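You operate a simulated robot arm through the tools that you are given. There is no shell and no other tool. Be economical: measure what you need, move in short steps, check, and stop when the job is done.

Carry out the task below with a simulated two-armed robot. There is one attempt and no reset: what you move stays moved.

JOB
Change the cup in the grey socket for the size that the cup card names.
Fine: the old cup goes in the wire tray; the new one comes from the cup drawer, which ends shut, and sits fully home.

It is judged by the outcome, as a careful person would: the job done as asked, and still so three seconds after it is handed in. It fails if anything else is knocked over, pushed out of place, dropped, spilled or broken.

ROBOT AND FRAMES
Two 7-joint arms with fingered hands on one trunk that stands fixed in place. Base frame: the origin is at the foot of the trunk, x ahead of it, y to its left, z up. Lengths are in cm, angles in rad, forces in N, time in s.
The left shoulder is at [20, 13.5, 99.5], the right one opposite. Payload 4 kg a hand.
The TCP of each hand is the grasp point between the finger pads, 2.5 cm short of the fingertips. In the tool frame z runs along the fingers and y along their closing line. The gripper opens to 8.8 cm. The gripper's body begins 2.9 cm behind the TCP. The gripper is a hand of 4 fingers: y runs from the thumb to the fingers, the wrist lies at [-1.3, -10.6, -17.4] in the tool frame, and closing takes about 1.5 s.
Orientation is told as [roll, pitch, yaw] about the base's x, y, z axes, in that order, counted from this pose: with the fingers straight down and the wrist toward the robot, the tool's x, y and z point along [0, 1, 0], [1, 0, 0] and [0, 0, -1] of the base frame.

CONTROLS
- The arms move only by the tool jog_arm. It takes "left_moves", "right_moves" or both (then of equal length, played together; a hand with none holds still); each is a list of rows, each a list of 7 numbers: the shift along the tool's x, y, z in units of 200 mm (1.0 is 200 mm), then the turn, a rotation vector about the tool's x, y, z in units of 45 degrees (1.0 is 45 degrees), then the gripper command, from -1 (fully open) to 1 (shut), values between in proportion. In form: [[tx, ty, tz, rx, ry, rz, grip], ...]. A call has 1 to 20 rows; each row is the pose to reach, as a shift and turn from the pose commanded when the call began, along the tool's axes at that moment. A call with a number of a shift or a turn outside -1 to 1 is refused whole. Rows are played at 5 a second. More than 5 cm and 0.15 rad between two rows, or a gripper value outside its range, and nothing of the call is played. Where a pose cannot be reached the arm comes as near as it can. A force on the tool above 60 N (or 10 N above the force at the start of the call, whichever is more), or a blocked arm, ends the call early, and 0.2 s more pass. Each finger travels about 15.3 cm/s and halts on what it meets, pressing with about 32 N; the grip force reading is that of the motor and also rises with nothing between the fingers. The clock runs only during rows and for 0.2 s after the last one: add rows that repeat a pose to give the fingers time. It gives the time, the measured TCP pose, the force on the tool (base axes), the opening and the grip force at its end, in the units of the frame above (readings bear some noise), with the torque about the TCP (base axes, N m) and any sound that the robot's microphone picked up, and new pictures: "pictures" is both (left out), scene, wrist or none (wrist: the cameras of the hands that moved).
- Cameras (640 x 400 px; columns grow to the right, rows downward): "scene" is now at [13.64, 1.42, 159.61]; the picture's right is [0.18, -0.98, 0.00], its down [-0.73, -0.13, -0.67] and it looks along [0.66, 0.12, -0.75] (base axes); focal length 347 px, centre (320, 200). "left" rides on the left gripper at [-6.4, -8.3, -9.8] in its tool frame; the picture's right is [-0.62, -0.37, 0.69], its down [0.71, -0.63, 0.30] and it looks along [0.32, 0.68, 0.65] (tool axes); focal length 265 px, centre (320, 200). "right" rides on the right gripper at [6.4, -8.3, -9.8] in its tool frame; the picture's right is [-0.62, 0.37, -0.69], its down [-0.71, -0.63, 0.30] and it looks along [-0.32, 0.68, 0.65] (tool axes); focal length 265 px, centre (320, 200).
- slide_trunk(by): slides the trunk up (or, below 0, down) by that many cm; the arms and the scene camera ride with it, the base frame stays. It gives what a move gives, with no picture.
- hand_shape(shape, hand): the hand has 4 fingers and takes this shape, open, in about a second: jaw (thumb against the fingers, like two jaws); tri (thumb and two fingers); tip (a fingertip pinch); poke (one finger out to press); point (the index stretched); flat (the hand flat); cup (the hand cupped); fist (a fist). The gripper value then closes the fingers along that shape, each until it touches; the sizes above hold for jaw. It gives what a move gives, with no picture.
- head_to(pan, tilt): turns the head with the scene camera to pan (to the left, within 1.693 rad either way) and tilt (down, from -0.506 to 1.204), counted from straight ahead of the robot. It gives what a move gives, and a new picture of the scene camera.
- point_at(camera, pixels): for up to 12 pixels [column, row] of the newest picture of that camera ("zoom" is the newest enlarged one), the place [x, y, z] in the base frame of the surface seen there, good to about 0.2 cm. The clock stands still meanwhile.
- zoom(camera, box): a new picture of the part [left, top, right, bottom] of that camera's present view, enlarged. The clock stands still meanwhile.
- hand_in(): hands the job in; it is judged then, once.

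Keep the steps short. Do not move on a guess: measure, check each grasp and each placing, and mend mistakes. In all there are 80 turns and 200 pictures (those below and enlarged ones count). Leave the grippers open and the arms clear of the work at the hand-in unless told otherwise, and finish with a single line.

The tools are called after "Emit:" as a command line: name --argument value ..., lists and objects as JSON in quotes. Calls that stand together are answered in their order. jog_arm: Moves the arms, as the interface text tells. Its arguments: {"type":"object","properties":{"left_moves":{"type":"array","items":{"type":"array","items":{"type":"number"}}},"right_moves":{"type":"array","items":{"type":"array","items":{"type":"number"}}},"pictures":{"type":"string","enum":["both","scene","wrist","none"]}},"required":[]} The other tools are called the same way: slide_trunk (by) slides the trunk up or down; hand_shape (shape, hand) gives the hand a shape; head_to (pan, tilt) turns the head that bears the scene camera; point_at (camera, pixels) gives the place of the surface under pixels of a picture; zoom (camera, box) takes an enlarged picture of a part of a camera's view; hand_in () hands the job in.

At the start:

```text
t: 0.0
left_position: [60.61, 22.89, 125.57]
left_tool_rot: [0.0, 0.001, -0.001]
left_ft_force: [0.1, 1.6, -1.1]
left_moment: [0.04, -0.01, 0.0]
left_finger_gap: 8.76
left_grip_force: 0.0
left_shape: jaw
right_position: [58.61, -26.23, 119.49]
right_tool_rot: [0.0, 0.0, -0.001]
right_ft_force: [-0.1, -0.1, -0.2]
right_moment: [0.0, -0.01, 0.02]
right_finger_gap: 8.76
right_grip_force: 0.0
right_shape: jaw
trunk travel left (down, up): [-60.0, 17.0]
head pan, tilt: [0.178, 0.841]
```

scene: 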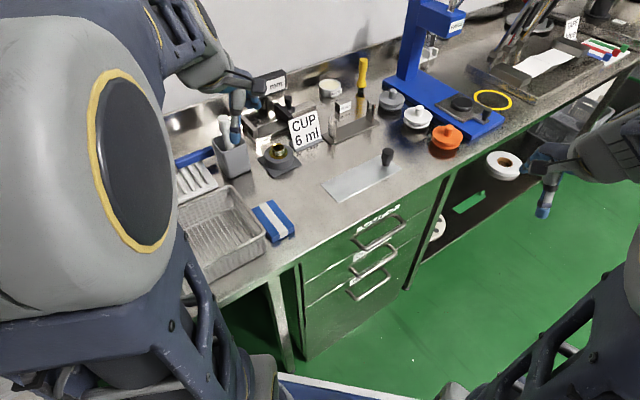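
right: 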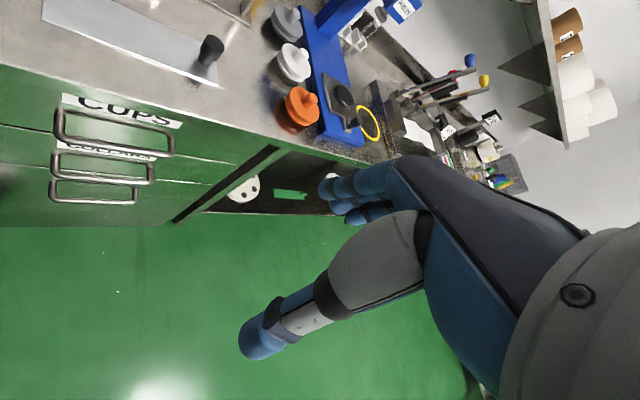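
left: 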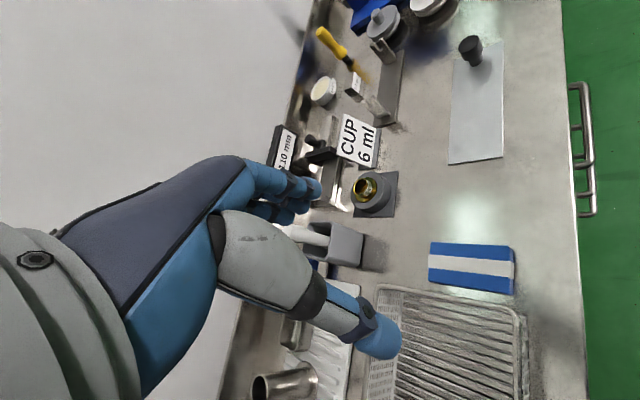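

The card reads "CUP 6 ml", and the grey socket at about (280,157) in the scene holds a brass cup. I'll zoom in on the socket, the card and the drawers.

Emit:
zoom --camera "scene" --box '[220, 60, 400, 200]'

Emit:
zoom --camera "left" --box '[260, 80, 460, 240]'

Emit:
zoom --camera "scene" --box '[280, 160, 440, 320]'

Emit:
point_at --camera "scene" --pixels '[[279, 149], [280, 170], [380, 236], [376, 262], [370, 286], [356, 243], [404, 219], [220, 230], [360, 190], [300, 265], [437, 180]]'

Emit:
point_at --camera "left" --pixels '[[366, 186], [355, 190], [378, 190], [366, 175], [366, 200], [385, 210], [440, 330], [515, 320], [375, 290], [520, 390]]'

```text
2.86 times, centred on (310, 130) of scene
```

zoom: 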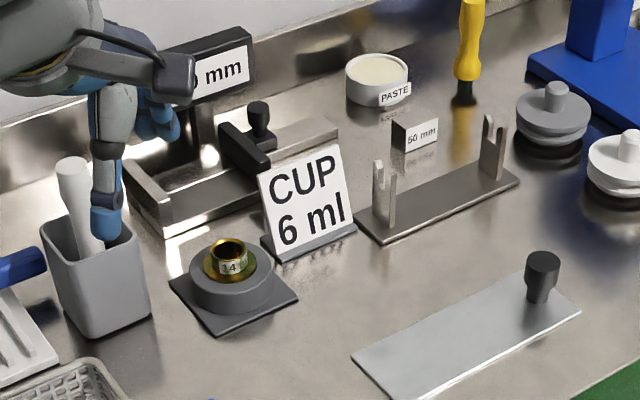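

```text
2.50 times, centred on (360, 160) of left
```

zoom: 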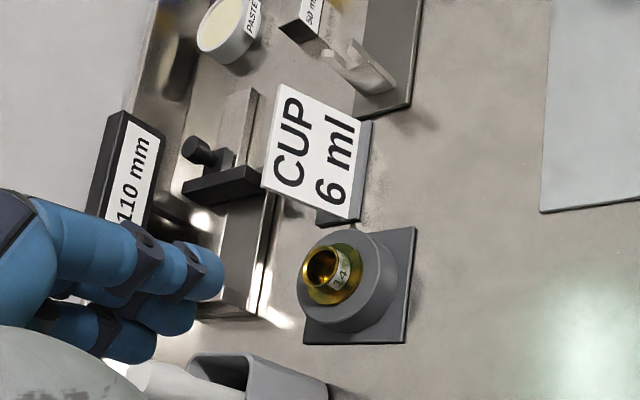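

```text
2.50 times, centred on (360, 240) of scene
```

zoom: 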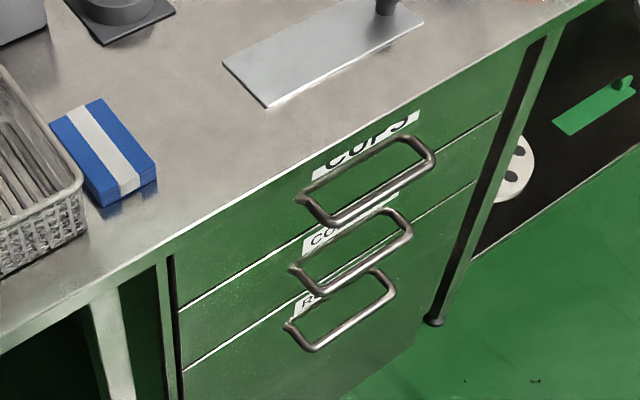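

```text
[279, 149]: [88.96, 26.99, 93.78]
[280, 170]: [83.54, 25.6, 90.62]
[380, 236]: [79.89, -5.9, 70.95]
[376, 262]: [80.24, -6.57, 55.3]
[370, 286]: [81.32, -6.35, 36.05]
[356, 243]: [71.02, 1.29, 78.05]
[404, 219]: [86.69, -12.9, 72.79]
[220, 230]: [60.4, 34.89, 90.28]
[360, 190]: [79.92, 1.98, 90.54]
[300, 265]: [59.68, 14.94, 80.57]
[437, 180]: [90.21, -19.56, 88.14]
```

```text
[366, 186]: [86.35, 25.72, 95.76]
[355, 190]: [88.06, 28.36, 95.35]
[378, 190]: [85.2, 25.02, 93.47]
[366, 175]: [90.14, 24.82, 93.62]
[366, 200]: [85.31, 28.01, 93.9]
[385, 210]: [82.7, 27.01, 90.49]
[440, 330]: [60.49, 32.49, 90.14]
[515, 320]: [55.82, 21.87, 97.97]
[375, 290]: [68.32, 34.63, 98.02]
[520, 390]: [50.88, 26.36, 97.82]
```

The top drawer is labelled CUPS. The old cup appears to be marked "14". I'll measure the top handle, the bench edge and the cup precisely.

Emit:
zoom --camera "scene" --box '[340, 195, 420, 255]'

Emit:
zoom --camera "right" --box '[0, 60, 240, 220]'

Emit:
point_at --camera "right" --pixels '[[60, 112], [58, 130], [62, 143], [90, 149], [115, 152], [140, 155], [168, 157], [173, 145], [30, 100], [200, 180], [60, 75], [220, 115]]'

```text
6.67 times, centred on (380, 225) of scene
```

zoom: 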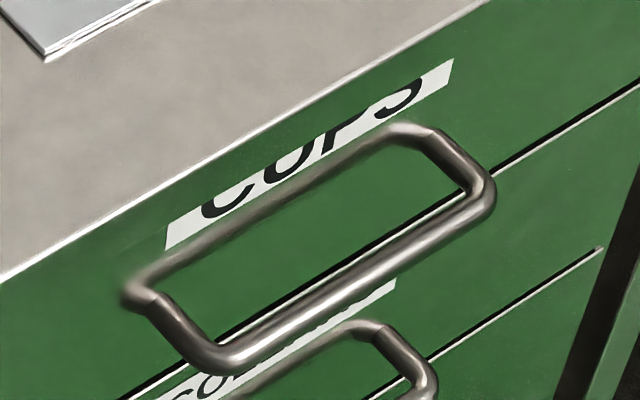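

```text
2.50 times, centred on (120, 140) of right
```

zoom: 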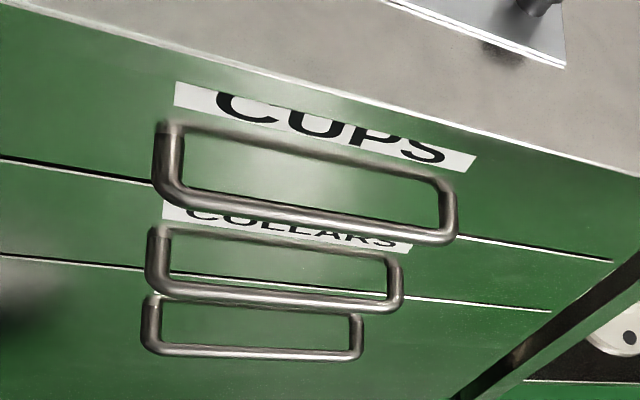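

```text
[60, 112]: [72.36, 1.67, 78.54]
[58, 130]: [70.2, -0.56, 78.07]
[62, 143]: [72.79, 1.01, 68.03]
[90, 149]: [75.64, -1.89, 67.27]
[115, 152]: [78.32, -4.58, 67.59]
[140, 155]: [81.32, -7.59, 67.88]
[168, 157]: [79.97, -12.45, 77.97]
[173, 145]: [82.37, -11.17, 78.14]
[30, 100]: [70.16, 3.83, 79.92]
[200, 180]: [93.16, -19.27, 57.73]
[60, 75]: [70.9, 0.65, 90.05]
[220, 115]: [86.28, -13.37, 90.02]
```

Emit:
point_at --camera "zoom" --pixels '[[190, 200], [250, 212], [300, 220], [350, 229], [430, 238], [165, 160], [450, 210], [120, 130], [560, 210], [300, 180], [100, 36], [600, 166]]'

Emit:
point_at --camera "scene" --pixels '[[290, 276], [330, 250], [360, 225], [400, 200], [440, 172], [340, 278], [420, 226], [360, 268], [279, 146], [372, 246], [391, 232]]'

```text
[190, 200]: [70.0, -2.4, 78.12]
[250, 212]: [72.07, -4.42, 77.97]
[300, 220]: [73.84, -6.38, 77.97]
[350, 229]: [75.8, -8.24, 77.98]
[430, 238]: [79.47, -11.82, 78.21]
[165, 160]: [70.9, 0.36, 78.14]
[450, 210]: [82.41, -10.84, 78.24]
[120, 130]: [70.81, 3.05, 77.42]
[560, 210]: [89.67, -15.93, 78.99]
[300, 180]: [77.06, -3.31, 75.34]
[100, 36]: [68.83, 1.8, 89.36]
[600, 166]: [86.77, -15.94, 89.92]
```

```text
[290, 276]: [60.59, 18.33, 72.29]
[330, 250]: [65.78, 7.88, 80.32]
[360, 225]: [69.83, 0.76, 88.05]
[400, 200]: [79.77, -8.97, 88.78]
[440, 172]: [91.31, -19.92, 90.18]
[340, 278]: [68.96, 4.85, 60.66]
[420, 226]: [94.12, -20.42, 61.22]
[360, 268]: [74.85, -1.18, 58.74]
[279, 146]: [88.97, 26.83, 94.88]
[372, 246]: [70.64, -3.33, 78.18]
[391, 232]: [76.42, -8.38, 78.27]
```

The bench runs at 45°. The top handle bar is at z≈78, running from (70,-2.4) to (79.5,-11.8). Next I'll zoom in tightly on the cup and the things around it.

Emit:
zoom --camera "scene" --box '[256, 130, 320, 180]'

Emit:
point_at --camera "zoom" --pixels '[[200, 165], [255, 160], [230, 130], [235, 200], [155, 200], [305, 190], [230, 250], [230, 290], [130, 260], [350, 230], [420, 120], [560, 60]]'

Emit:
zoom --camera "scene" --box '[170, 170, 310, 280]'

```text
8.00 times, centred on (288, 155) of scene
```

zoom: 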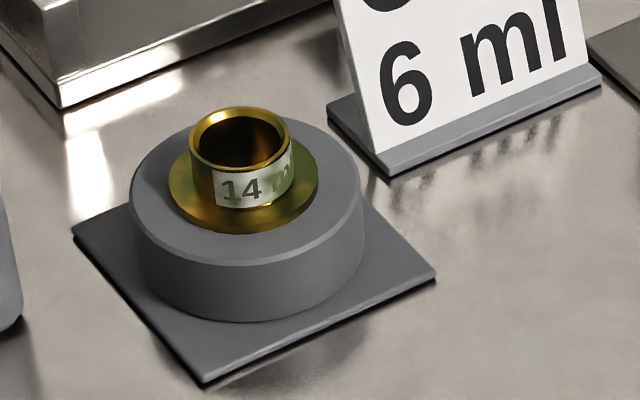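

```text
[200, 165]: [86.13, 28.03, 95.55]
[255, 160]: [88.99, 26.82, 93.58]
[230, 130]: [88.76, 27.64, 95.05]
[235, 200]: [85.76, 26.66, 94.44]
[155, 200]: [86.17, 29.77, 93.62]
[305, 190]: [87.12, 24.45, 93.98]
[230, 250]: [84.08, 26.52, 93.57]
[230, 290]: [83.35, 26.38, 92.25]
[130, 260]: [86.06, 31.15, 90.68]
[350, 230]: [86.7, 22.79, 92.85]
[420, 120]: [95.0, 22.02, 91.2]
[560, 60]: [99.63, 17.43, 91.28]
```

```text
3.64 times, centred on (240, 225) of scene
```

zoom: 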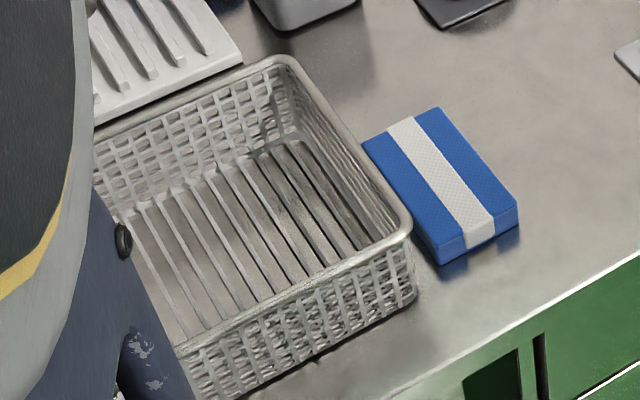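

The old cup reads "14 ml". Its neck is about 3.6 cm wide, centred near (87.4, 26.9), with the top at z≈95.8 and the flange at about 94. I'll bring the left hand towards it, turned 45° so it closes along the bench depth.

Emit:
jog_arm --left_moves '[[0.033, 0.125, 0.083, 0, 0, -0.167, -1], [0.066, 0.25, 0.167, 0, 0, -0.333, -1], [0.1, 0.375, 0.25, 0, 0, -0.5, -1], [0.133, 0.5, 0.333, 0, 0, -0.667, -1], [0.166, 0.625, 0.417, 0, 0, -0.833, -1], [0.198, 0.75, 0.5, 0, 0, -1, -1], [0.198, 0.75, 0.5, 0, 0, -1, -1]]'

```text
t: 1.6
left_position: [75.52, 26.75, 115.43]
left_tool_rot: [0.001, 0.0, 0.786]
left_ft_force: [0.4, -0.2, 0.7]
left_moment: [-0.01, -0.02, -0.02]
left_finger_gap: 8.77
left_grip_force: 0.1
left_shape: jaw
right_position: [58.67, -26.28, 119.54]
right_tool_rot: [-0.001, 0.0, -0.001]
right_ft_force: [-0.4, -0.7, 0.1]
right_moment: [0.01, 0.0, 0.01]
right_finger_gap: 8.77
right_grip_force: 0.0
right_shape: jaw
trunk travel left (down, up): [-60.0, 17.0]
head pan, tilt: [0.178, 0.841]
```

scene: 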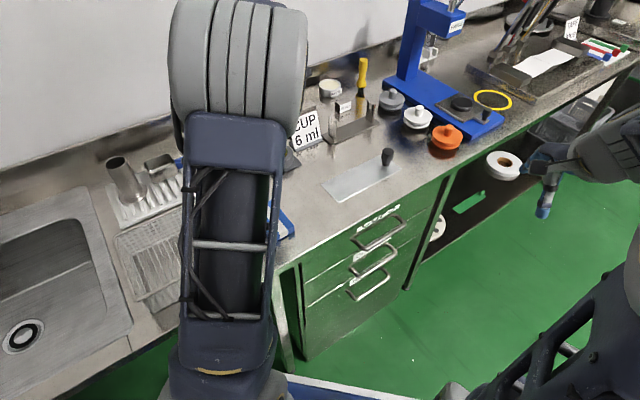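
left: 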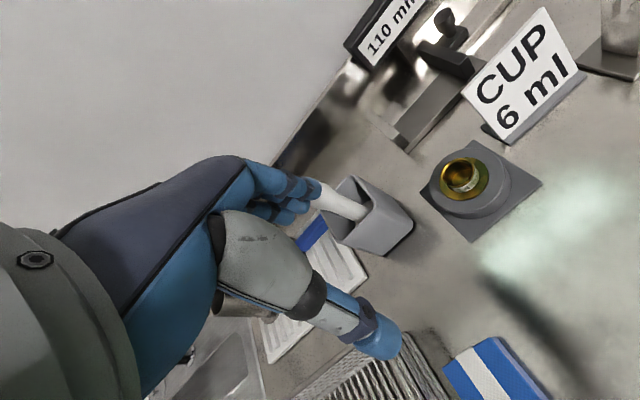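

I'll measure the obstacles around the socket (clamp, box with brush, card) and check the cup with this camera.

Emit:
point_at --camera "left" --pixels '[[407, 143], [445, 65], [355, 55], [503, 140], [465, 100], [355, 208], [385, 182], [410, 222], [474, 180], [460, 160], [440, 178], [480, 200]]'

Emit:
zoom --camera "left" --box '[410, 130, 550, 250]'

```text
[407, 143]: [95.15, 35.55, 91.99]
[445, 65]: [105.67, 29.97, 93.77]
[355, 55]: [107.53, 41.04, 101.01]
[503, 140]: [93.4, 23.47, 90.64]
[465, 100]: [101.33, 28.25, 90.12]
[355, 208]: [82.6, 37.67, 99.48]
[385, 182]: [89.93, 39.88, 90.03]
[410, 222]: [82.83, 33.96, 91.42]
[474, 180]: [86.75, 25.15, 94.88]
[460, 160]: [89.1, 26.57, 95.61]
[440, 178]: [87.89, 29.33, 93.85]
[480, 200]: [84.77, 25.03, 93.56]
```

```text
3.33 times, centred on (480, 190) of left
```

zoom: 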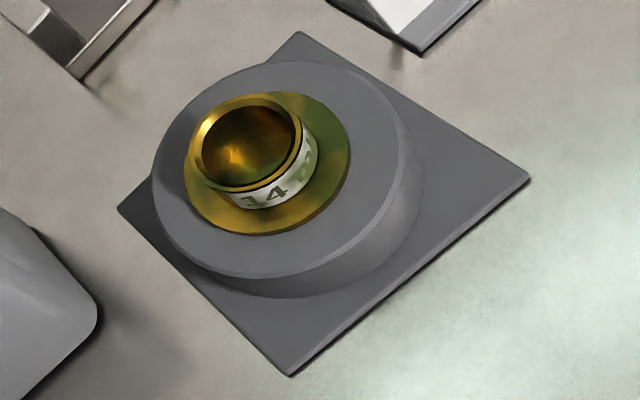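

Clearances look good: the clamp is 11 cm behind, the box 8 cm to the side, and the card 6.5 cm. I'll move above the cup at z≈104.

Emit:
jog_arm --left_moves '[[-0.1, 0.105, 0.1, 0, 0, 0, -1], [-0.21, 0.21, 0.2, 0, 0, 0, -1], [-0.31, 0.315, 0.33, 0, 0, 0, -1], [-0.4165, 0.4236, 0.46, 0, 0, 0, -1], [-0.4165, 0.4236, 0.57, 0, 0, 0, -1], [-0.4165, 0.4236, 0.57, 0, 0, 0, -1]]'

```text
t: 3.0
left_position: [87.47, 26.99, 104.1]
left_tool_rot: [0.0, 0.001, 0.786]
left_ft_force: [-0.8, -0.5, 0.1]
left_moment: [0.01, -0.01, 0.0]
left_finger_gap: 8.77
left_grip_force: 0.0
left_shape: jaw
right_position: [58.67, -26.16, 119.39]
right_tool_rot: [-0.001, -0.001, 0.0]
right_ft_force: [-0.2, 0.4, 0.1]
right_moment: [0.0, -0.02, 0.03]
right_finger_gap: 8.78
right_grip_force: 0.1
right_shape: jaw
trunk travel left (down, up): [-60.0, 17.0]
head pan, tilt: [0.178, 0.841]
```

scene: 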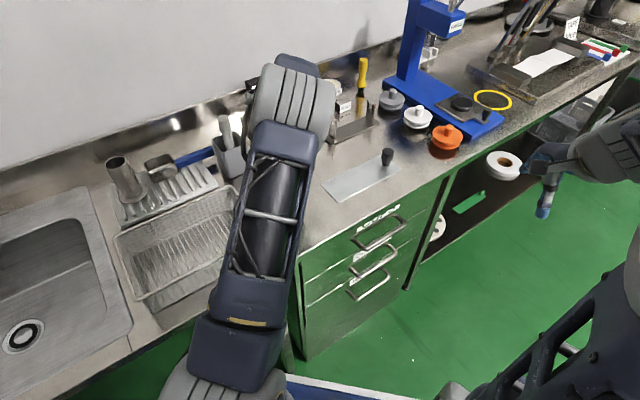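
left: 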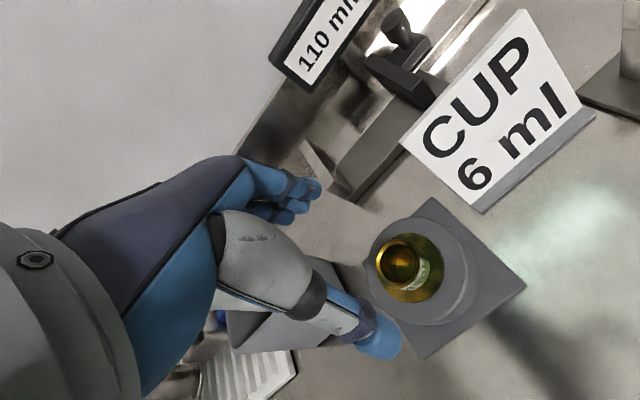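

The hand is over the cup. I'll lower it to z≈97, with the tips just above the flange, and look.

Emit:
jog_arm --left_moves '[[0, 0, 0.12, 0, 0, 0, -1], [0, 0, 0.24, 0, 0, 0, -1], [0, 0, 0.3, 0, 0, 0, -1], [0, 0, 0.355, 0, 0, 0, -1], [0, 0, 0.355, 0, 0, 0, -1]]' --pictures "wrist"

Emit:
zoom --camera "left" --box '[220, 150, 460, 350]'

```text
t: 4.2
left_position: [87.46, 26.83, 96.88]
left_tool_rot: [-0.001, 0.0, 0.784]
left_ft_force: [0.0, -0.2, -0.3]
left_moment: [-0.01, 0.01, 0.0]
left_finger_gap: 8.77
left_grip_force: 0.1
left_shape: jaw
right_position: [58.68, -26.31, 119.52]
right_tool_rot: [0.0, 0.0, 0.001]
right_ft_force: [-0.7, -0.6, -0.7]
right_moment: [0.04, 0.03, 0.0]
right_finger_gap: 8.76
right_grip_force: 0.0
right_shape: jaw
trunk travel left (down, up): [-60.0, 17.0]
head pan, tilt: [0.178, 0.841]
```

left: 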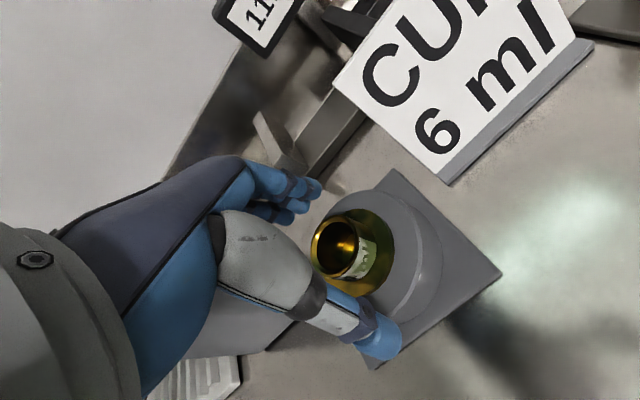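

```text
2.00 times, centred on (340, 250) of left
```

zoom: 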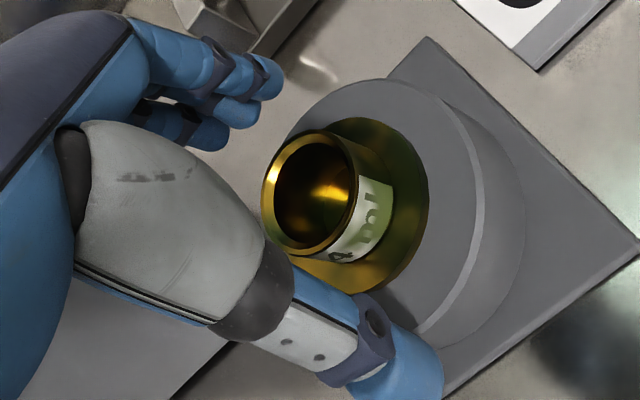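

Emit:
point_at --camera "zoom" --pixels '[[267, 195], [355, 180], [310, 132], [300, 254], [340, 235], [385, 220], [400, 260], [450, 290], [420, 350], [262, 80], [220, 135]]'

```text
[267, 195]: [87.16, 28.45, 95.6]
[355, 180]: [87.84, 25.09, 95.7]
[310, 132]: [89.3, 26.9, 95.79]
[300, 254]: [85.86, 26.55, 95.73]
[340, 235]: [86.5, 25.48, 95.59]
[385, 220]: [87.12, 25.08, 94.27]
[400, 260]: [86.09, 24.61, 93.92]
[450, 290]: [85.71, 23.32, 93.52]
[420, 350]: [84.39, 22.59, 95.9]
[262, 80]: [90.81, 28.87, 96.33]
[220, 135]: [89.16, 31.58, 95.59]
```

The cup is centred under the hand: rim centre (87.5, 26.8), top 95.7. I'll close the fingers on the neck.

Emit:
jog_arm --left_moves '[[0, 0, 0, 0, 0, 0, -0.3], [0, 0, 0, 0, 0, 0, 0.2], [0, 0, 0, 0, 0, 0, 0.6], [0, 0, 0, 0, 0, 0, 1], [0, 0, 0, 0, 0, 0, 1], [0, 0, 0, 0, 0, 0, 1], [0, 0, 0, 0, 0, 0, 1], [0, 0, 0, 0, 0, 0, 1], [0, 0, 0, 0, 0, 0, 1]]' --pictures "wrist"

Emit:
zoom --camera "left" --box '[220, 150, 460, 350]'

```text
t: 6.2
left_position: [87.48, 26.91, 96.95]
left_tool_rot: [0.0, 0.001, 0.786]
left_ft_force: [0.4, -0.3, -0.5]
left_moment: [-0.01, -0.01, 0.02]
left_finger_gap: 2.59
left_grip_force: 32.1
left_shape: jaw
right_position: [58.7, -26.36, 119.46]
right_tool_rot: [0.001, 0.0, -0.001]
right_ft_force: [0.8, 0.1, -1.3]
right_moment: [0.01, 0.01, -0.02]
right_finger_gap: 8.74
right_grip_force: 0.0
right_shape: jaw
trunk travel left (down, up): [-60.0, 17.0]
head pan, tilt: [0.178, 0.841]
```

left: 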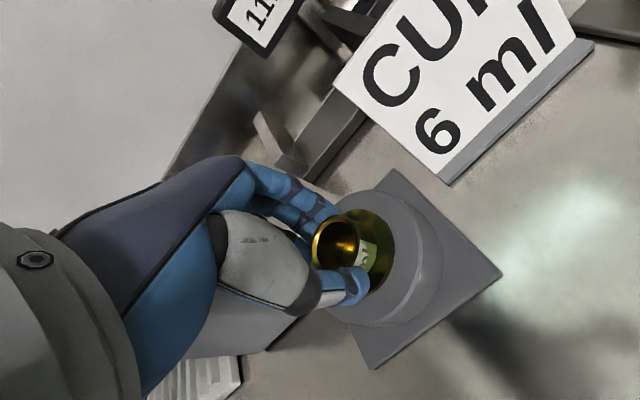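

```text
2.00 times, centred on (340, 250) of left
```

zoom: 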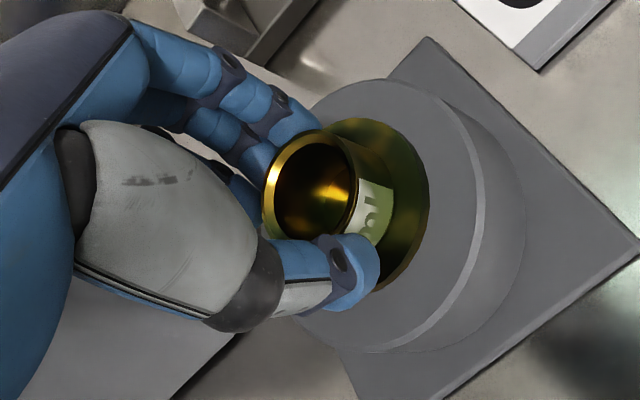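

It's gripped and the cup hasn't moved. I'll lift slowly and watch the force.

Emit:
jog_arm --left_moves '[[0, 0, -0.03, 0, 0, 0, 1], [0, 0, -0.07, 0, 0, 0, 1], [0, 0, -0.13, 0, 0, 0, 1], [0, 0, -0.2, 0, 0, 0, 1], [0, 0, -0.3, 0, 0, 0, 1], [0, 0, -0.3, 0, 0, 0, 1]]'

```text
t: 7.6
left_position: [87.68, 26.94, 103.18]
left_tool_rot: [0.0, -0.001, 0.783]
left_ft_force: [0.7, 0.3, -1.0]
left_moment: [0.02, 0.0, 0.0]
left_finger_gap: 2.58
left_grip_force: 31.9
left_shape: jaw
right_position: [58.59, -26.39, 119.57]
right_tool_rot: [-0.001, 0.0, -0.001]
right_ft_force: [-0.4, 0.3, 1.3]
right_moment: [-0.02, 0.0, 0.0]
right_finger_gap: 8.77
right_grip_force: 0.0
right_shape: jaw
trunk travel left (down, up): [-60.0, 17.0]
head pan, tilt: [0.178, 0.841]
```

scene: 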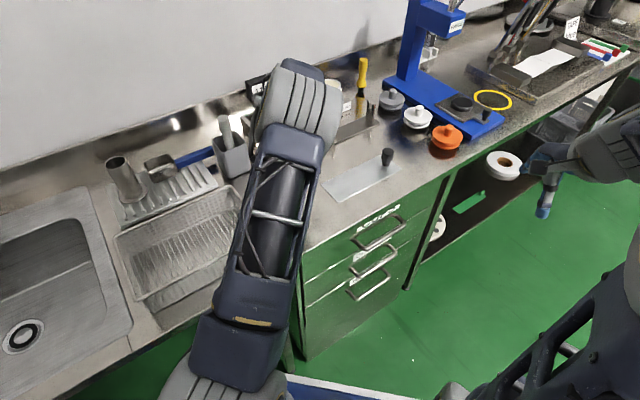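
left: 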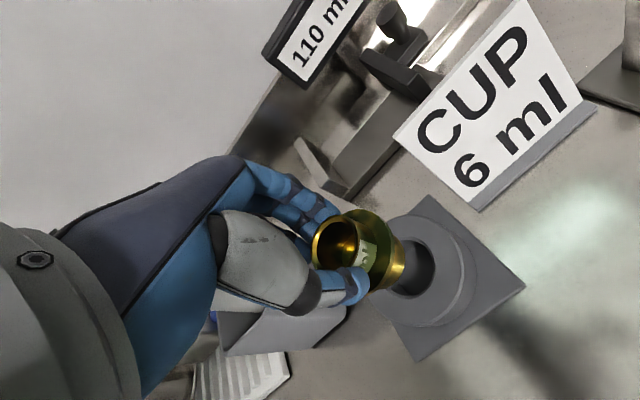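

The cup is out and held. I'll measure the wire tray's rim and floor, and the empty socket hole.

Emit:
point_at --camera "scene" --pixels '[[232, 186], [114, 236], [140, 299], [170, 250], [200, 240], [190, 270], [230, 276], [185, 205], [150, 275], [215, 225]]'

Emit:
zoom --camera "left" --box '[320, 180, 540, 370]'

Emit:
point_at --camera "left" --pixels '[[436, 270], [405, 245], [440, 240], [400, 320], [462, 265], [385, 275], [410, 290], [420, 245]]'

```text
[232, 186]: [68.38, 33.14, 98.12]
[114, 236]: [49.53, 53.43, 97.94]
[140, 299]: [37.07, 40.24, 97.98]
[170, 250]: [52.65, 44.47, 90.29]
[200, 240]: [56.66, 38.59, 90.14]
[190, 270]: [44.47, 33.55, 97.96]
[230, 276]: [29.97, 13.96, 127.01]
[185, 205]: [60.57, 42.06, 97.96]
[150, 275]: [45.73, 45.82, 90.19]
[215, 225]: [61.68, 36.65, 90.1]
```

```text
2.11 times, centred on (430, 275) of left
```

zoom: 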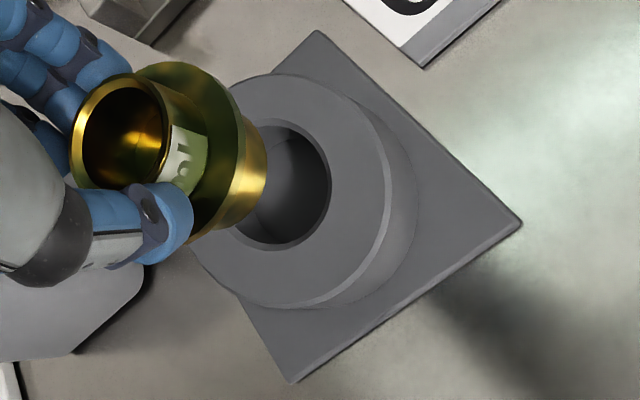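

```text
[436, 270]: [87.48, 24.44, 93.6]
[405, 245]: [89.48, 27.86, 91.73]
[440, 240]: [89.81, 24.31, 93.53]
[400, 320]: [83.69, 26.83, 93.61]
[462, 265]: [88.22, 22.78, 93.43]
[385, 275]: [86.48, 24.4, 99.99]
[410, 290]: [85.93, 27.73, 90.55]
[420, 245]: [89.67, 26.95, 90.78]
```

The tray centre is about (52.7, 36.8), floor z≈90.1 and rim 98. I'll raise the cup, bring it back from the wall, then move it sideways toward the tray.

Emit:
jog_arm --left_moves '[[0, -0.1, -0.2, 0, 0, 0, 1], [0, -0.3, -0.35, 0, 0, 0, 1], [0, -0.52, -0.4, 0, 0, 0, 1], [0.1, -0.72, -0.4, 0, 0, 0, 1], [0.28, -0.85, -0.4, 0, 0, 0, 1], [0.48, -0.89, -0.4, 0, 0, 0, 1], [0.7, -0.89, -0.4, 0, 0, 0, 1], [0.93, -0.89, -0.4, 0, 0, 0, 1], [0.93, -0.89, -0.4, 0, 0, 0, 1]]'

```text
t: 9.6
left_position: [61.88, 27.74, 111.12]
left_tool_rot: [-0.001, 0.0, 0.783]
left_ft_force: [0.5, 0.3, -1.2]
left_moment: [-0.02, 0.0, 0.01]
left_finger_gap: 2.56
left_grip_force: 31.9
left_shape: jaw
right_position: [58.58, -26.32, 119.41]
right_tool_rot: [0.001, 0.0, -0.001]
right_ft_force: [0.0, -0.2, -0.1]
right_moment: [0.0, 0.01, 0.02]
right_finger_gap: 8.75
right_grip_force: 0.0
right_shape: jaw
trunk travel left (down, up): [-60.0, 17.0]
head pan, tilt: [0.178, 0.841]
```

scene: 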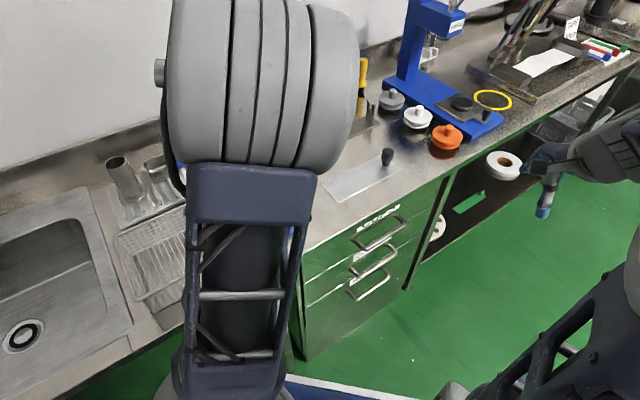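
left: 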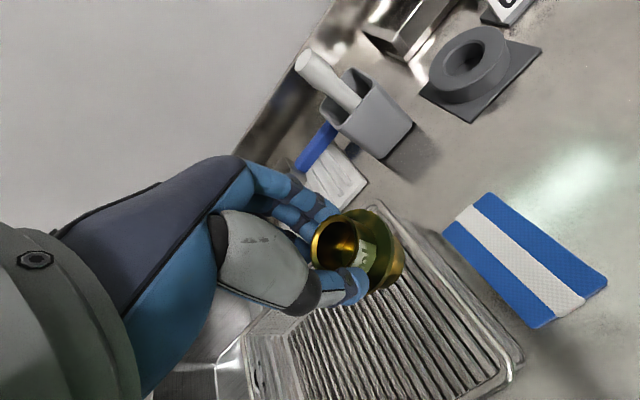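

I'll measure the socket ring from this angle, then move over the tray and lower to z≈99.

Emit:
zoom --camera "left" --box '[400, 10, 560, 130]'

Emit:
point_at --camera "left" --pixels '[[440, 65], [446, 60], [483, 58], [465, 78], [478, 44], [500, 50], [445, 88], [480, 30], [505, 370], [400, 215], [237, 345], [300, 395]]'

Emit:
jog_arm --left_moves '[[0.2, 0, 0, 0, 0, 0, 1], [0.405, -0.005, 0.05, 0, 0, 0, 1], [0.405, -0.005, 0.25, 0, 0, 0, 1], [0.405, -0.005, 0.45, 0, 0, 0, 1], [0.405, -0.005, 0.6, 0, 0, 0, 1], [0.405, -0.005, 0.6, 0, 0, 0, 1]]'

```text
3.33 times, centred on (480, 70) of left
```

zoom: 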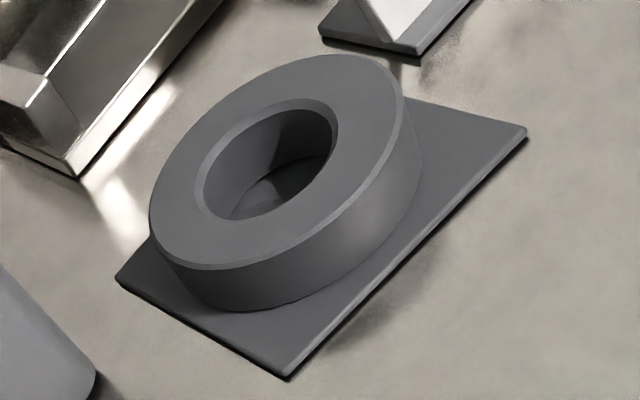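

```text
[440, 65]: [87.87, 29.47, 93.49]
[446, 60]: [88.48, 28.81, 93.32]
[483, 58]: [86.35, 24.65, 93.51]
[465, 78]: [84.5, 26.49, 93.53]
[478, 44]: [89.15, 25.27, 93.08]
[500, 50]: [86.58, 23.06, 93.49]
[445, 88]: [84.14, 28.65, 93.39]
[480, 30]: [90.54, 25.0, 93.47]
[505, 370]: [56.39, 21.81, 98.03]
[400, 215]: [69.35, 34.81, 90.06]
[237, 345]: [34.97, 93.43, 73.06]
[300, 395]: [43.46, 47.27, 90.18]
```

```text
t: 11.0
left_position: [56.05, 33.1, 99.03]
left_tool_rot: [-0.001, -0.001, 0.783]
left_ft_force: [-0.5, 0.1, -1.8]
left_moment: [0.02, -0.04, 0.0]
left_finger_gap: 2.59
left_grip_force: 32.0
left_shape: jaw
right_position: [58.51, -26.36, 119.35]
right_tool_rot: [0.0, 0.0, -0.001]
right_ft_force: [-0.6, 0.0, 0.0]
right_moment: [0.01, -0.02, -0.04]
right_finger_gap: 8.77
right_grip_force: 0.0
right_shape: jaw
trunk travel left (down, up): [-60.0, 17.0]
head pan, tilt: [0.178, 0.841]
```

scene: 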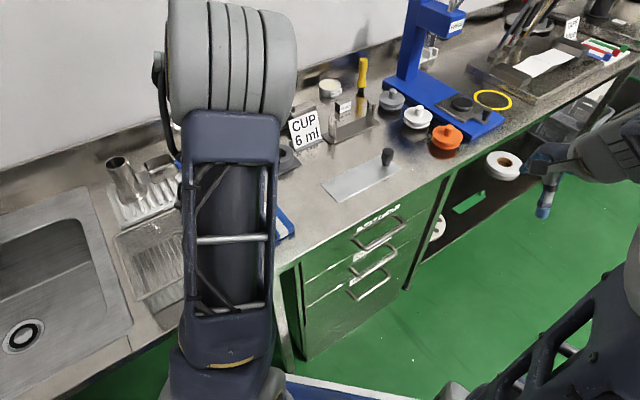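
left: 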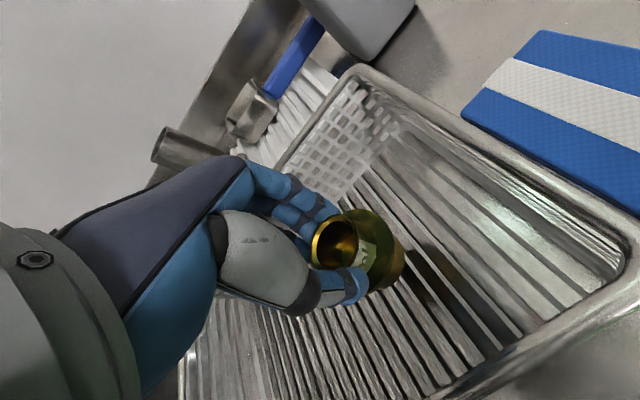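

Inside the tray and clear of the rim. I'll lower toward contact in steps.

Emit:
jog_arm --left_moves '[[0, 0, 0.05, 0, 0, 0, 1], [0, 0, 0.1, 0, 0, 0, 1], [0, 0, 0.1, 0, 0, 0, 1]]' --pictures "wrist"

Emit:
zoom --camera "left" --box '[280, 190, 480, 340]'

```text
t: 11.8
left_position: [56.1, 33.11, 97.11]
left_tool_rot: [0.0, -0.002, 0.786]
left_ft_force: [-0.9, -1.0, -1.0]
left_moment: [-0.02, -0.01, 0.01]
left_finger_gap: 2.56
left_grip_force: 32.0
left_shape: jaw
right_position: [58.65, -26.35, 119.59]
right_tool_rot: [0.001, 0.001, -0.002]
right_ft_force: [0.1, 0.1, 0.1]
right_moment: [0.0, -0.03, 0.03]
right_finger_gap: 8.75
right_grip_force: 0.0
right_shape: jaw
trunk travel left (down, up): [-60.0, 17.0]
head pan, tilt: [0.178, 0.841]
```

left: 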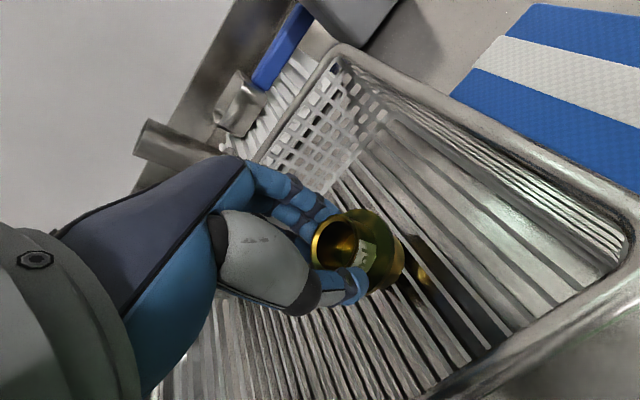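

```text
2.67 times, centred on (380, 265) of left
```

zoom: 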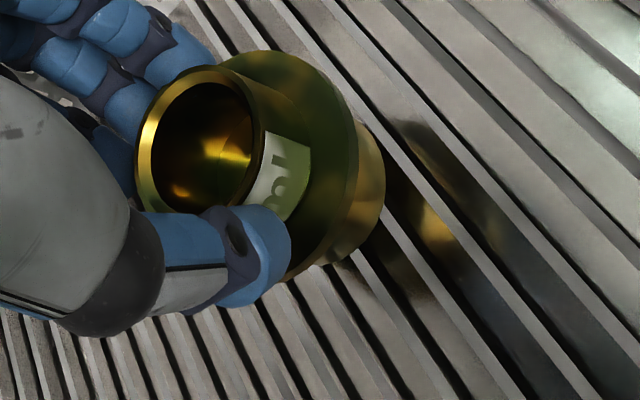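

Emit:
jog_arm --left_moves '[[0, 0, 0.025, 0, 0, 0, 1], [0, 0, 0.05, 0, 0, 0, 1], [0, 0, 0.05, 0, 0, 0, 1]]' --pictures "none"

Emit:
zoom --camera "left" --box '[280, 190, 480, 340]'

```text
t: 12.6
left_position: [56.12, 33.21, 96.33]
left_tool_rot: [-0.005, -0.006, 0.786]
left_ft_force: [-3.1, -3.6, 42.9]
left_moment: [-0.12, 0.15, 0.02]
left_finger_gap: 2.94
left_grip_force: 31.9
left_shape: jaw
right_position: [58.5, -26.36, 119.55]
right_tool_rot: [0.0, 0.001, 0.0]
right_ft_force: [0.3, 0.0, 0.1]
right_moment: [0.0, 0.0, 0.03]
right_finger_gap: 8.78
right_grip_force: 0.1
right_shape: jaw
trunk travel left (down, up): [-60.0, 17.0]
head pan, tilt: [0.178, 0.841]
```

```text
2.67 times, centred on (380, 265) of left
```

zoom: 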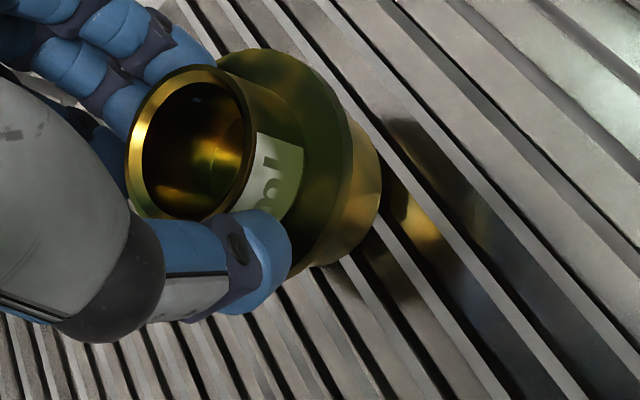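

Contact: the cup stands on the tray floor (43 N). I'll ease up a little, open, and retreat upward.

Emit:
jog_arm --left_moves '[[0, 0, -0.012, 0, 0, 0, 1], [0, 0, -0.012, 0, 0, 0, 0.3], [0, 0, -0.012, 0, 0, 0, -0.2], [0, 0, -0.012, 0, 0, 0, -0.7], [0, 0, -0.012, 0, 0, 0, -1], [0, 0, -0.012, 0, 0, 0, -1], [0, 0, -0.012, 0, 0, 0, -1]]' --pictures "wrist"

```text
t: 14.2
left_position: [55.97, 33.22, 96.29]
left_tool_rot: [0.001, 0.0, 0.785]
left_ft_force: [-0.5, -0.2, -0.1]
left_moment: [-0.01, 0.03, -0.01]
left_finger_gap: 8.76
left_grip_force: 0.0
left_shape: jaw
right_position: [58.68, -26.33, 119.58]
right_tool_rot: [-0.001, -0.001, 0.0]
right_ft_force: [-0.2, -0.1, -0.5]
right_moment: [-0.01, -0.01, 0.0]
right_finger_gap: 8.77
right_grip_force: 0.1
right_shape: jaw
trunk travel left (down, up): [-60.0, 17.0]
head pan, tilt: [0.178, 0.841]
```

left: 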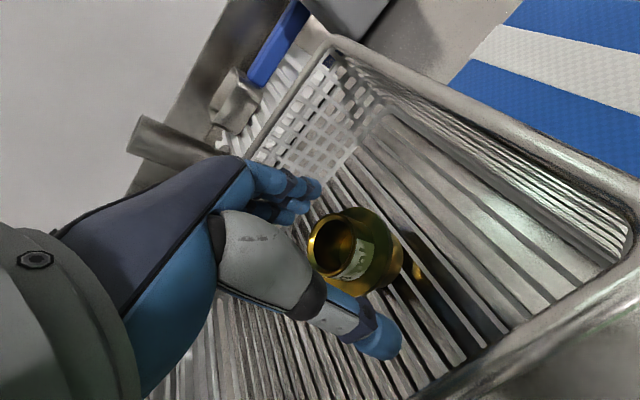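

The old cup stands upright in the tray. I'll raise the left hand clear while yawing the right hand 45° to face the drawers.

Emit:
jog_arm --left_moves '[[0, 0, -0.15, 0, 0, 0, -1], [0, 0, -0.3, 0, 0, 0, -1], [0, 0, -0.45, 0, 0, 0, -1], [0, 0, -0.6, 0, 0, 0, -1], [0, 0, -0.75, 0, 0, 0, -1], [0, 0, -0.9, 0, 0, 0, -1], [0, 0, -0.9, 0, 0, 0, -1]]' --right_moves '[[0, 0, 0, 0, 0, -0.167, -1], [0, 0, 0, 0, 0, -0.333, -1], [0, 0, 0, 0, 0, -0.5, -1], [0, 0, 0, 0, 0, -0.667, -1], [0, 0, 0, 0, 0, -0.833, -1], [0, 0, 0, 0, 0, -1, -1], [0, 0, 0, 0, 0, -1, -1]]'

```text
t: 15.8
left_position: [56.1, 33.1, 114.35]
left_tool_rot: [-0.001, 0.0, 0.785]
left_ft_force: [0.7, 0.1, 0.5]
left_moment: [0.0, -0.02, 0.01]
left_finger_gap: 8.75
left_grip_force: 0.1
left_shape: jaw
right_position: [58.66, -26.3, 119.49]
right_tool_rot: [-0.001, 0.001, 0.784]
right_ft_force: [0.0, -0.5, 0.1]
right_moment: [0.03, -0.01, 0.0]
right_finger_gap: 8.77
right_grip_force: 0.1
right_shape: jaw
trunk travel left (down, up): [-60.0, 17.0]
head pan, tilt: [0.178, 0.841]
```

scene: 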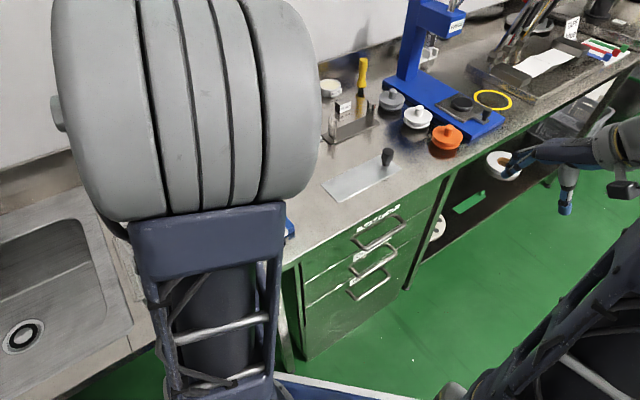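
right: 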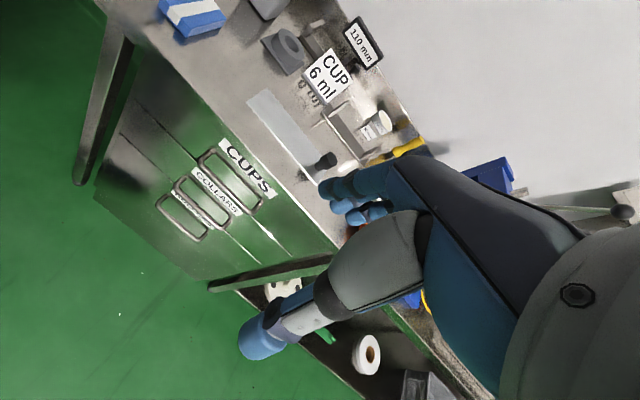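
left: 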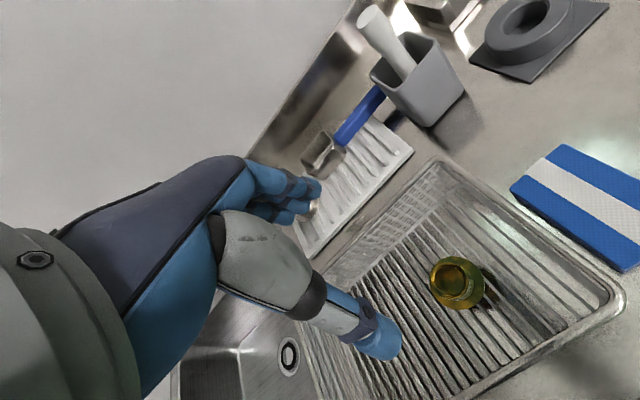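

The cup stands securely in the tray. Now I'll pitch the right hand toward horizontal and bring it down in front of the drawers.

Emit:
jog_arm --right_moves '[[0.016, 0.0, 0.14, -0.143, 0, 0, -1], [0.032, 0.05, 0.28, -0.286, 0, 0, -1], [0.048, 0.1, 0.43, -0.43, 0, 0, -1], [0.064, 0.15, 0.57, -0.571, 0, 0, -1], [0.08, 0.2, 0.71, -0.714, 0, 0, -1], [0.1, 0.25, 0.85, -0.857, 0, 0, -1], [0.11, 0.3, 1, -1, 0, 0, -1], [0.11, 0.3, 1, -1, 0, 0, -1]]'

```text
t: 17.6
left_position: [56.14, 33.01, 114.46]
left_tool_rot: [-0.001, 0.0, 0.786]
left_ft_force: [0.2, -0.2, 0.2]
left_moment: [-0.01, 0.03, 0.03]
left_finger_gap: 8.76
left_grip_force: 0.1
left_shape: jaw
right_position: [61.23, -20.28, 99.54]
right_tool_rot: [-0.004, -0.785, 0.786]
right_ft_force: [-0.9, 1.2, -0.1]
right_moment: [0.01, -0.02, -0.03]
right_finger_gap: 8.76
right_grip_force: 0.1
right_shape: jaw
trunk travel left (down, up): [-60.0, 17.0]
head pan, tilt: [0.178, 0.841]
```

scene: 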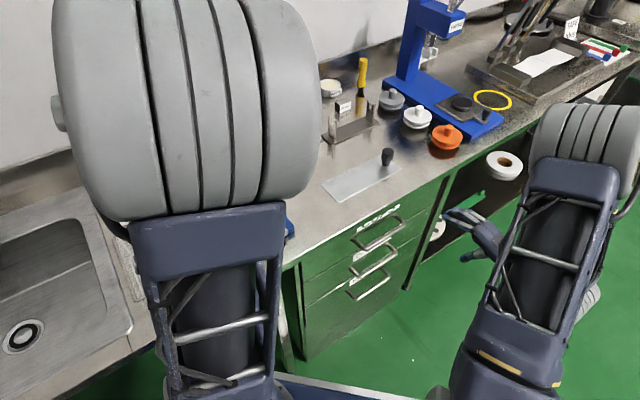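
right: 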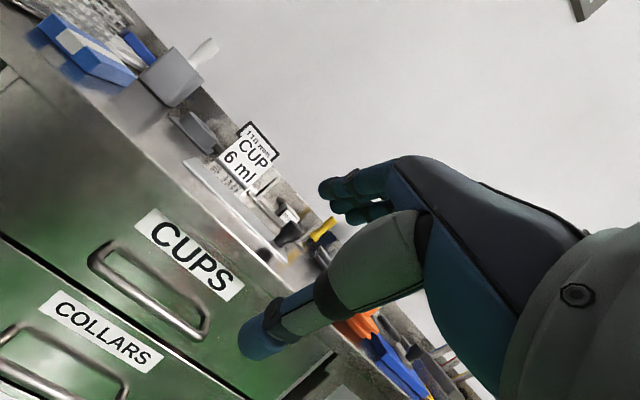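

Emit:
jog_arm --right_moves '[[0, -0.091, 0.162, -0.093, 0, 0, -1], [0, -0.183, 0.324, -0.185, 0, 0, -1], [0, -0.274, 0.486, -0.278, 0, 0, -1], [-0.01, -0.365, 0.648, -0.37, 0, 0, -1], [-0.013, -0.457, 0.81, -0.463, 0, 0, -1], [-0.013, -0.548, 0.972, -0.556, 0, 0, -1], [-0.013, -0.548, 0.972, -0.556, 0, 0, -1]]'

Emit:
zoom --camera "scene" --box '[320, 190, 480, 290]'

```text
t: 19.2
left_position: [56.0, 32.99, 114.42]
left_tool_rot: [-0.001, 0.001, 0.786]
left_ft_force: [-0.1, -0.8, 0.5]
left_moment: [0.01, -0.04, -0.01]
left_finger_gap: 8.77
left_grip_force: 0.1
left_shape: jaw
right_position: [68.85, -17.58, 77.36]
right_tool_rot: [0.005, -1.222, 0.783]
right_ft_force: [0.4, 1.0, -0.7]
right_moment: [-0.01, -0.02, 0.0]
right_finger_gap: 8.8
right_grip_force: 0.0
right_shape: jaw
right hand out of reach, approached as far as the arm can: row 2, 3, 4, 5, 6, 7
trunk travel left (down, up): [-60.0, 17.0]
head pan, tilt: [0.178, 0.841]
```

scene: 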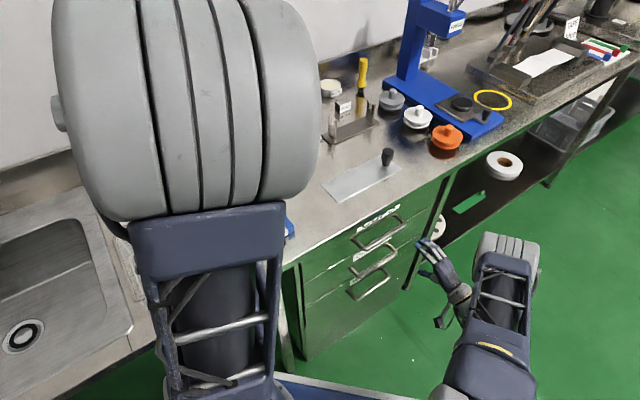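
right: 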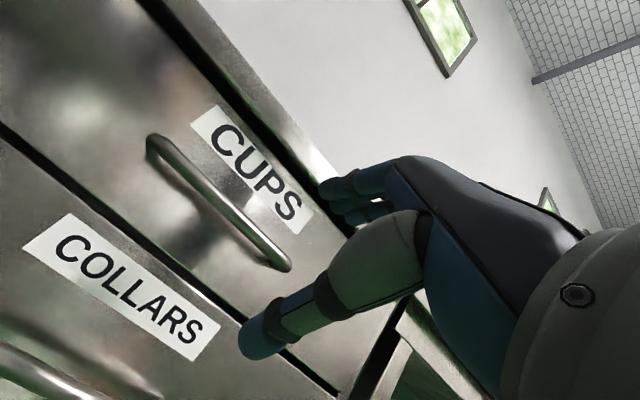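

```text
4.00 times, centred on (400, 240) of scene
```

zoom: 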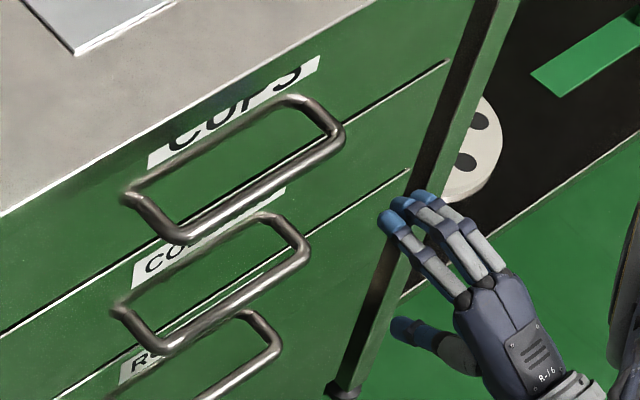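

The right arm stopped about 3 cm short at its limits, at (68.9, -17.6). Lowering the trunk should help. First I'll raise the left hand so it stays clear.

Emit:
jog_arm --left_moves '[[0, -0.05, -0.16, 0, 0, 0, -1], [0, -0.1, -0.32, 0, 0, 0, -1], [0, -0.15, -0.48, 0, 0, 0, -1], [0, -0.2, -0.64, 0, 0, 0, -1], [0, -0.25, -0.8, 0, 0, 0, -1], [0, -0.25, -0.8, 0, 0, 0, -1]]' --pictures "none"

Emit:
slide_trunk --by -14

```text
t: 20.6
left_position: [52.41, 29.48, 130.44]
left_tool_rot: [0.0, -0.002, 0.786]
left_ft_force: [-0.4, 0.1, 0.2]
left_moment: [0.0, -0.01, -0.02]
left_finger_gap: 8.79
left_grip_force: 0.0
left_shape: jaw
right_position: [68.84, -17.56, 77.54]
right_tool_rot: [0.003, -1.221, 0.781]
right_ft_force: [0.3, 0.1, 0.2]
right_moment: [0.01, 0.01, -0.01]
right_finger_gap: 8.78
right_grip_force: 0.2
right_shape: jaw
trunk travel left (down, up): [-60.0, 17.0]
head pan, tilt: [0.178, 0.841]
```

```text
t: 22.3
left_position: [52.46, 29.61, 116.54]
left_tool_rot: [0.001, 0.0, 0.785]
left_ft_force: [0.6, 0.1, -0.1]
left_moment: [-0.01, 0.03, 0.0]
left_finger_gap: 8.77
left_grip_force: 0.0
left_shape: jaw
right_position: [68.87, -17.6, 63.39]
right_tool_rot: [0.006, -1.223, 0.782]
right_ft_force: [0.1, 0.7, -0.4]
right_moment: [0.0, 0.04, -0.01]
right_finger_gap: 8.79
right_grip_force: 0.0
right_shape: jaw
trunk travel left (down, up): [-46.0, 31.0]
head pan, tilt: [0.178, 0.841]
```

Emit:
jog_arm --right_moves '[[0, 0.168, -0.061, 0, 0, 0, -1], [0, 0.336, -0.122, 0, 0, 0, -1], [0, 0.504, -0.183, 0, 0, 0, -1], [0, 0.672, -0.245, 0, 0, 0, -1], [0, 0.672, -0.245, 0, 0, 0, -1]]'

```text
t: 23.5
left_position: [52.55, 29.54, 116.43]
left_tool_rot: [0.001, 0.0, 0.784]
left_ft_force: [0.3, -0.4, -0.5]
left_moment: [0.01, -0.01, 0.0]
left_finger_gap: 8.82
left_grip_force: 0.0
left_shape: jaw
right_position: [69.7, -17.88, 77.88]
right_tool_rot: [0.017, -1.22, 0.774]
right_ft_force: [-0.5, -0.7, -1.1]
right_moment: [-0.03, 0.05, 0.02]
right_finger_gap: 8.79
right_grip_force: 0.0
right_shape: jaw
right hand out of reach, approached as far as the arm can: row 1, 2, 3, 4, 5
trunk travel left (down, up): [-46.0, 31.0]
head pan, tilt: [0.178, 0.841]
```

scene: 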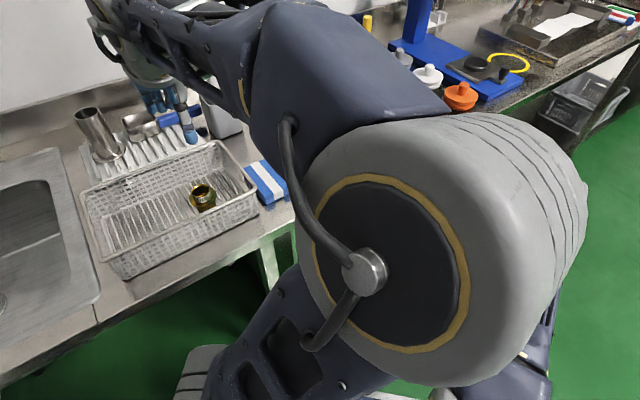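
right: 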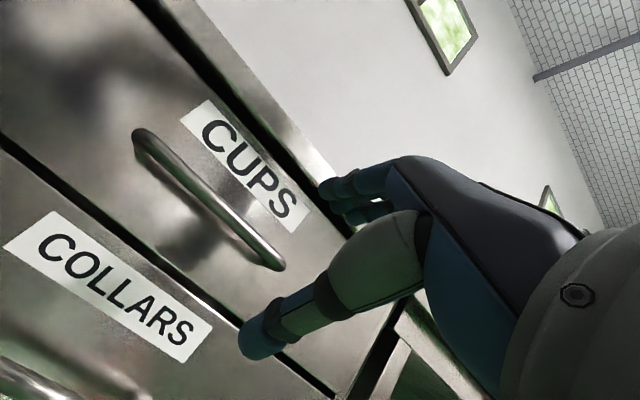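

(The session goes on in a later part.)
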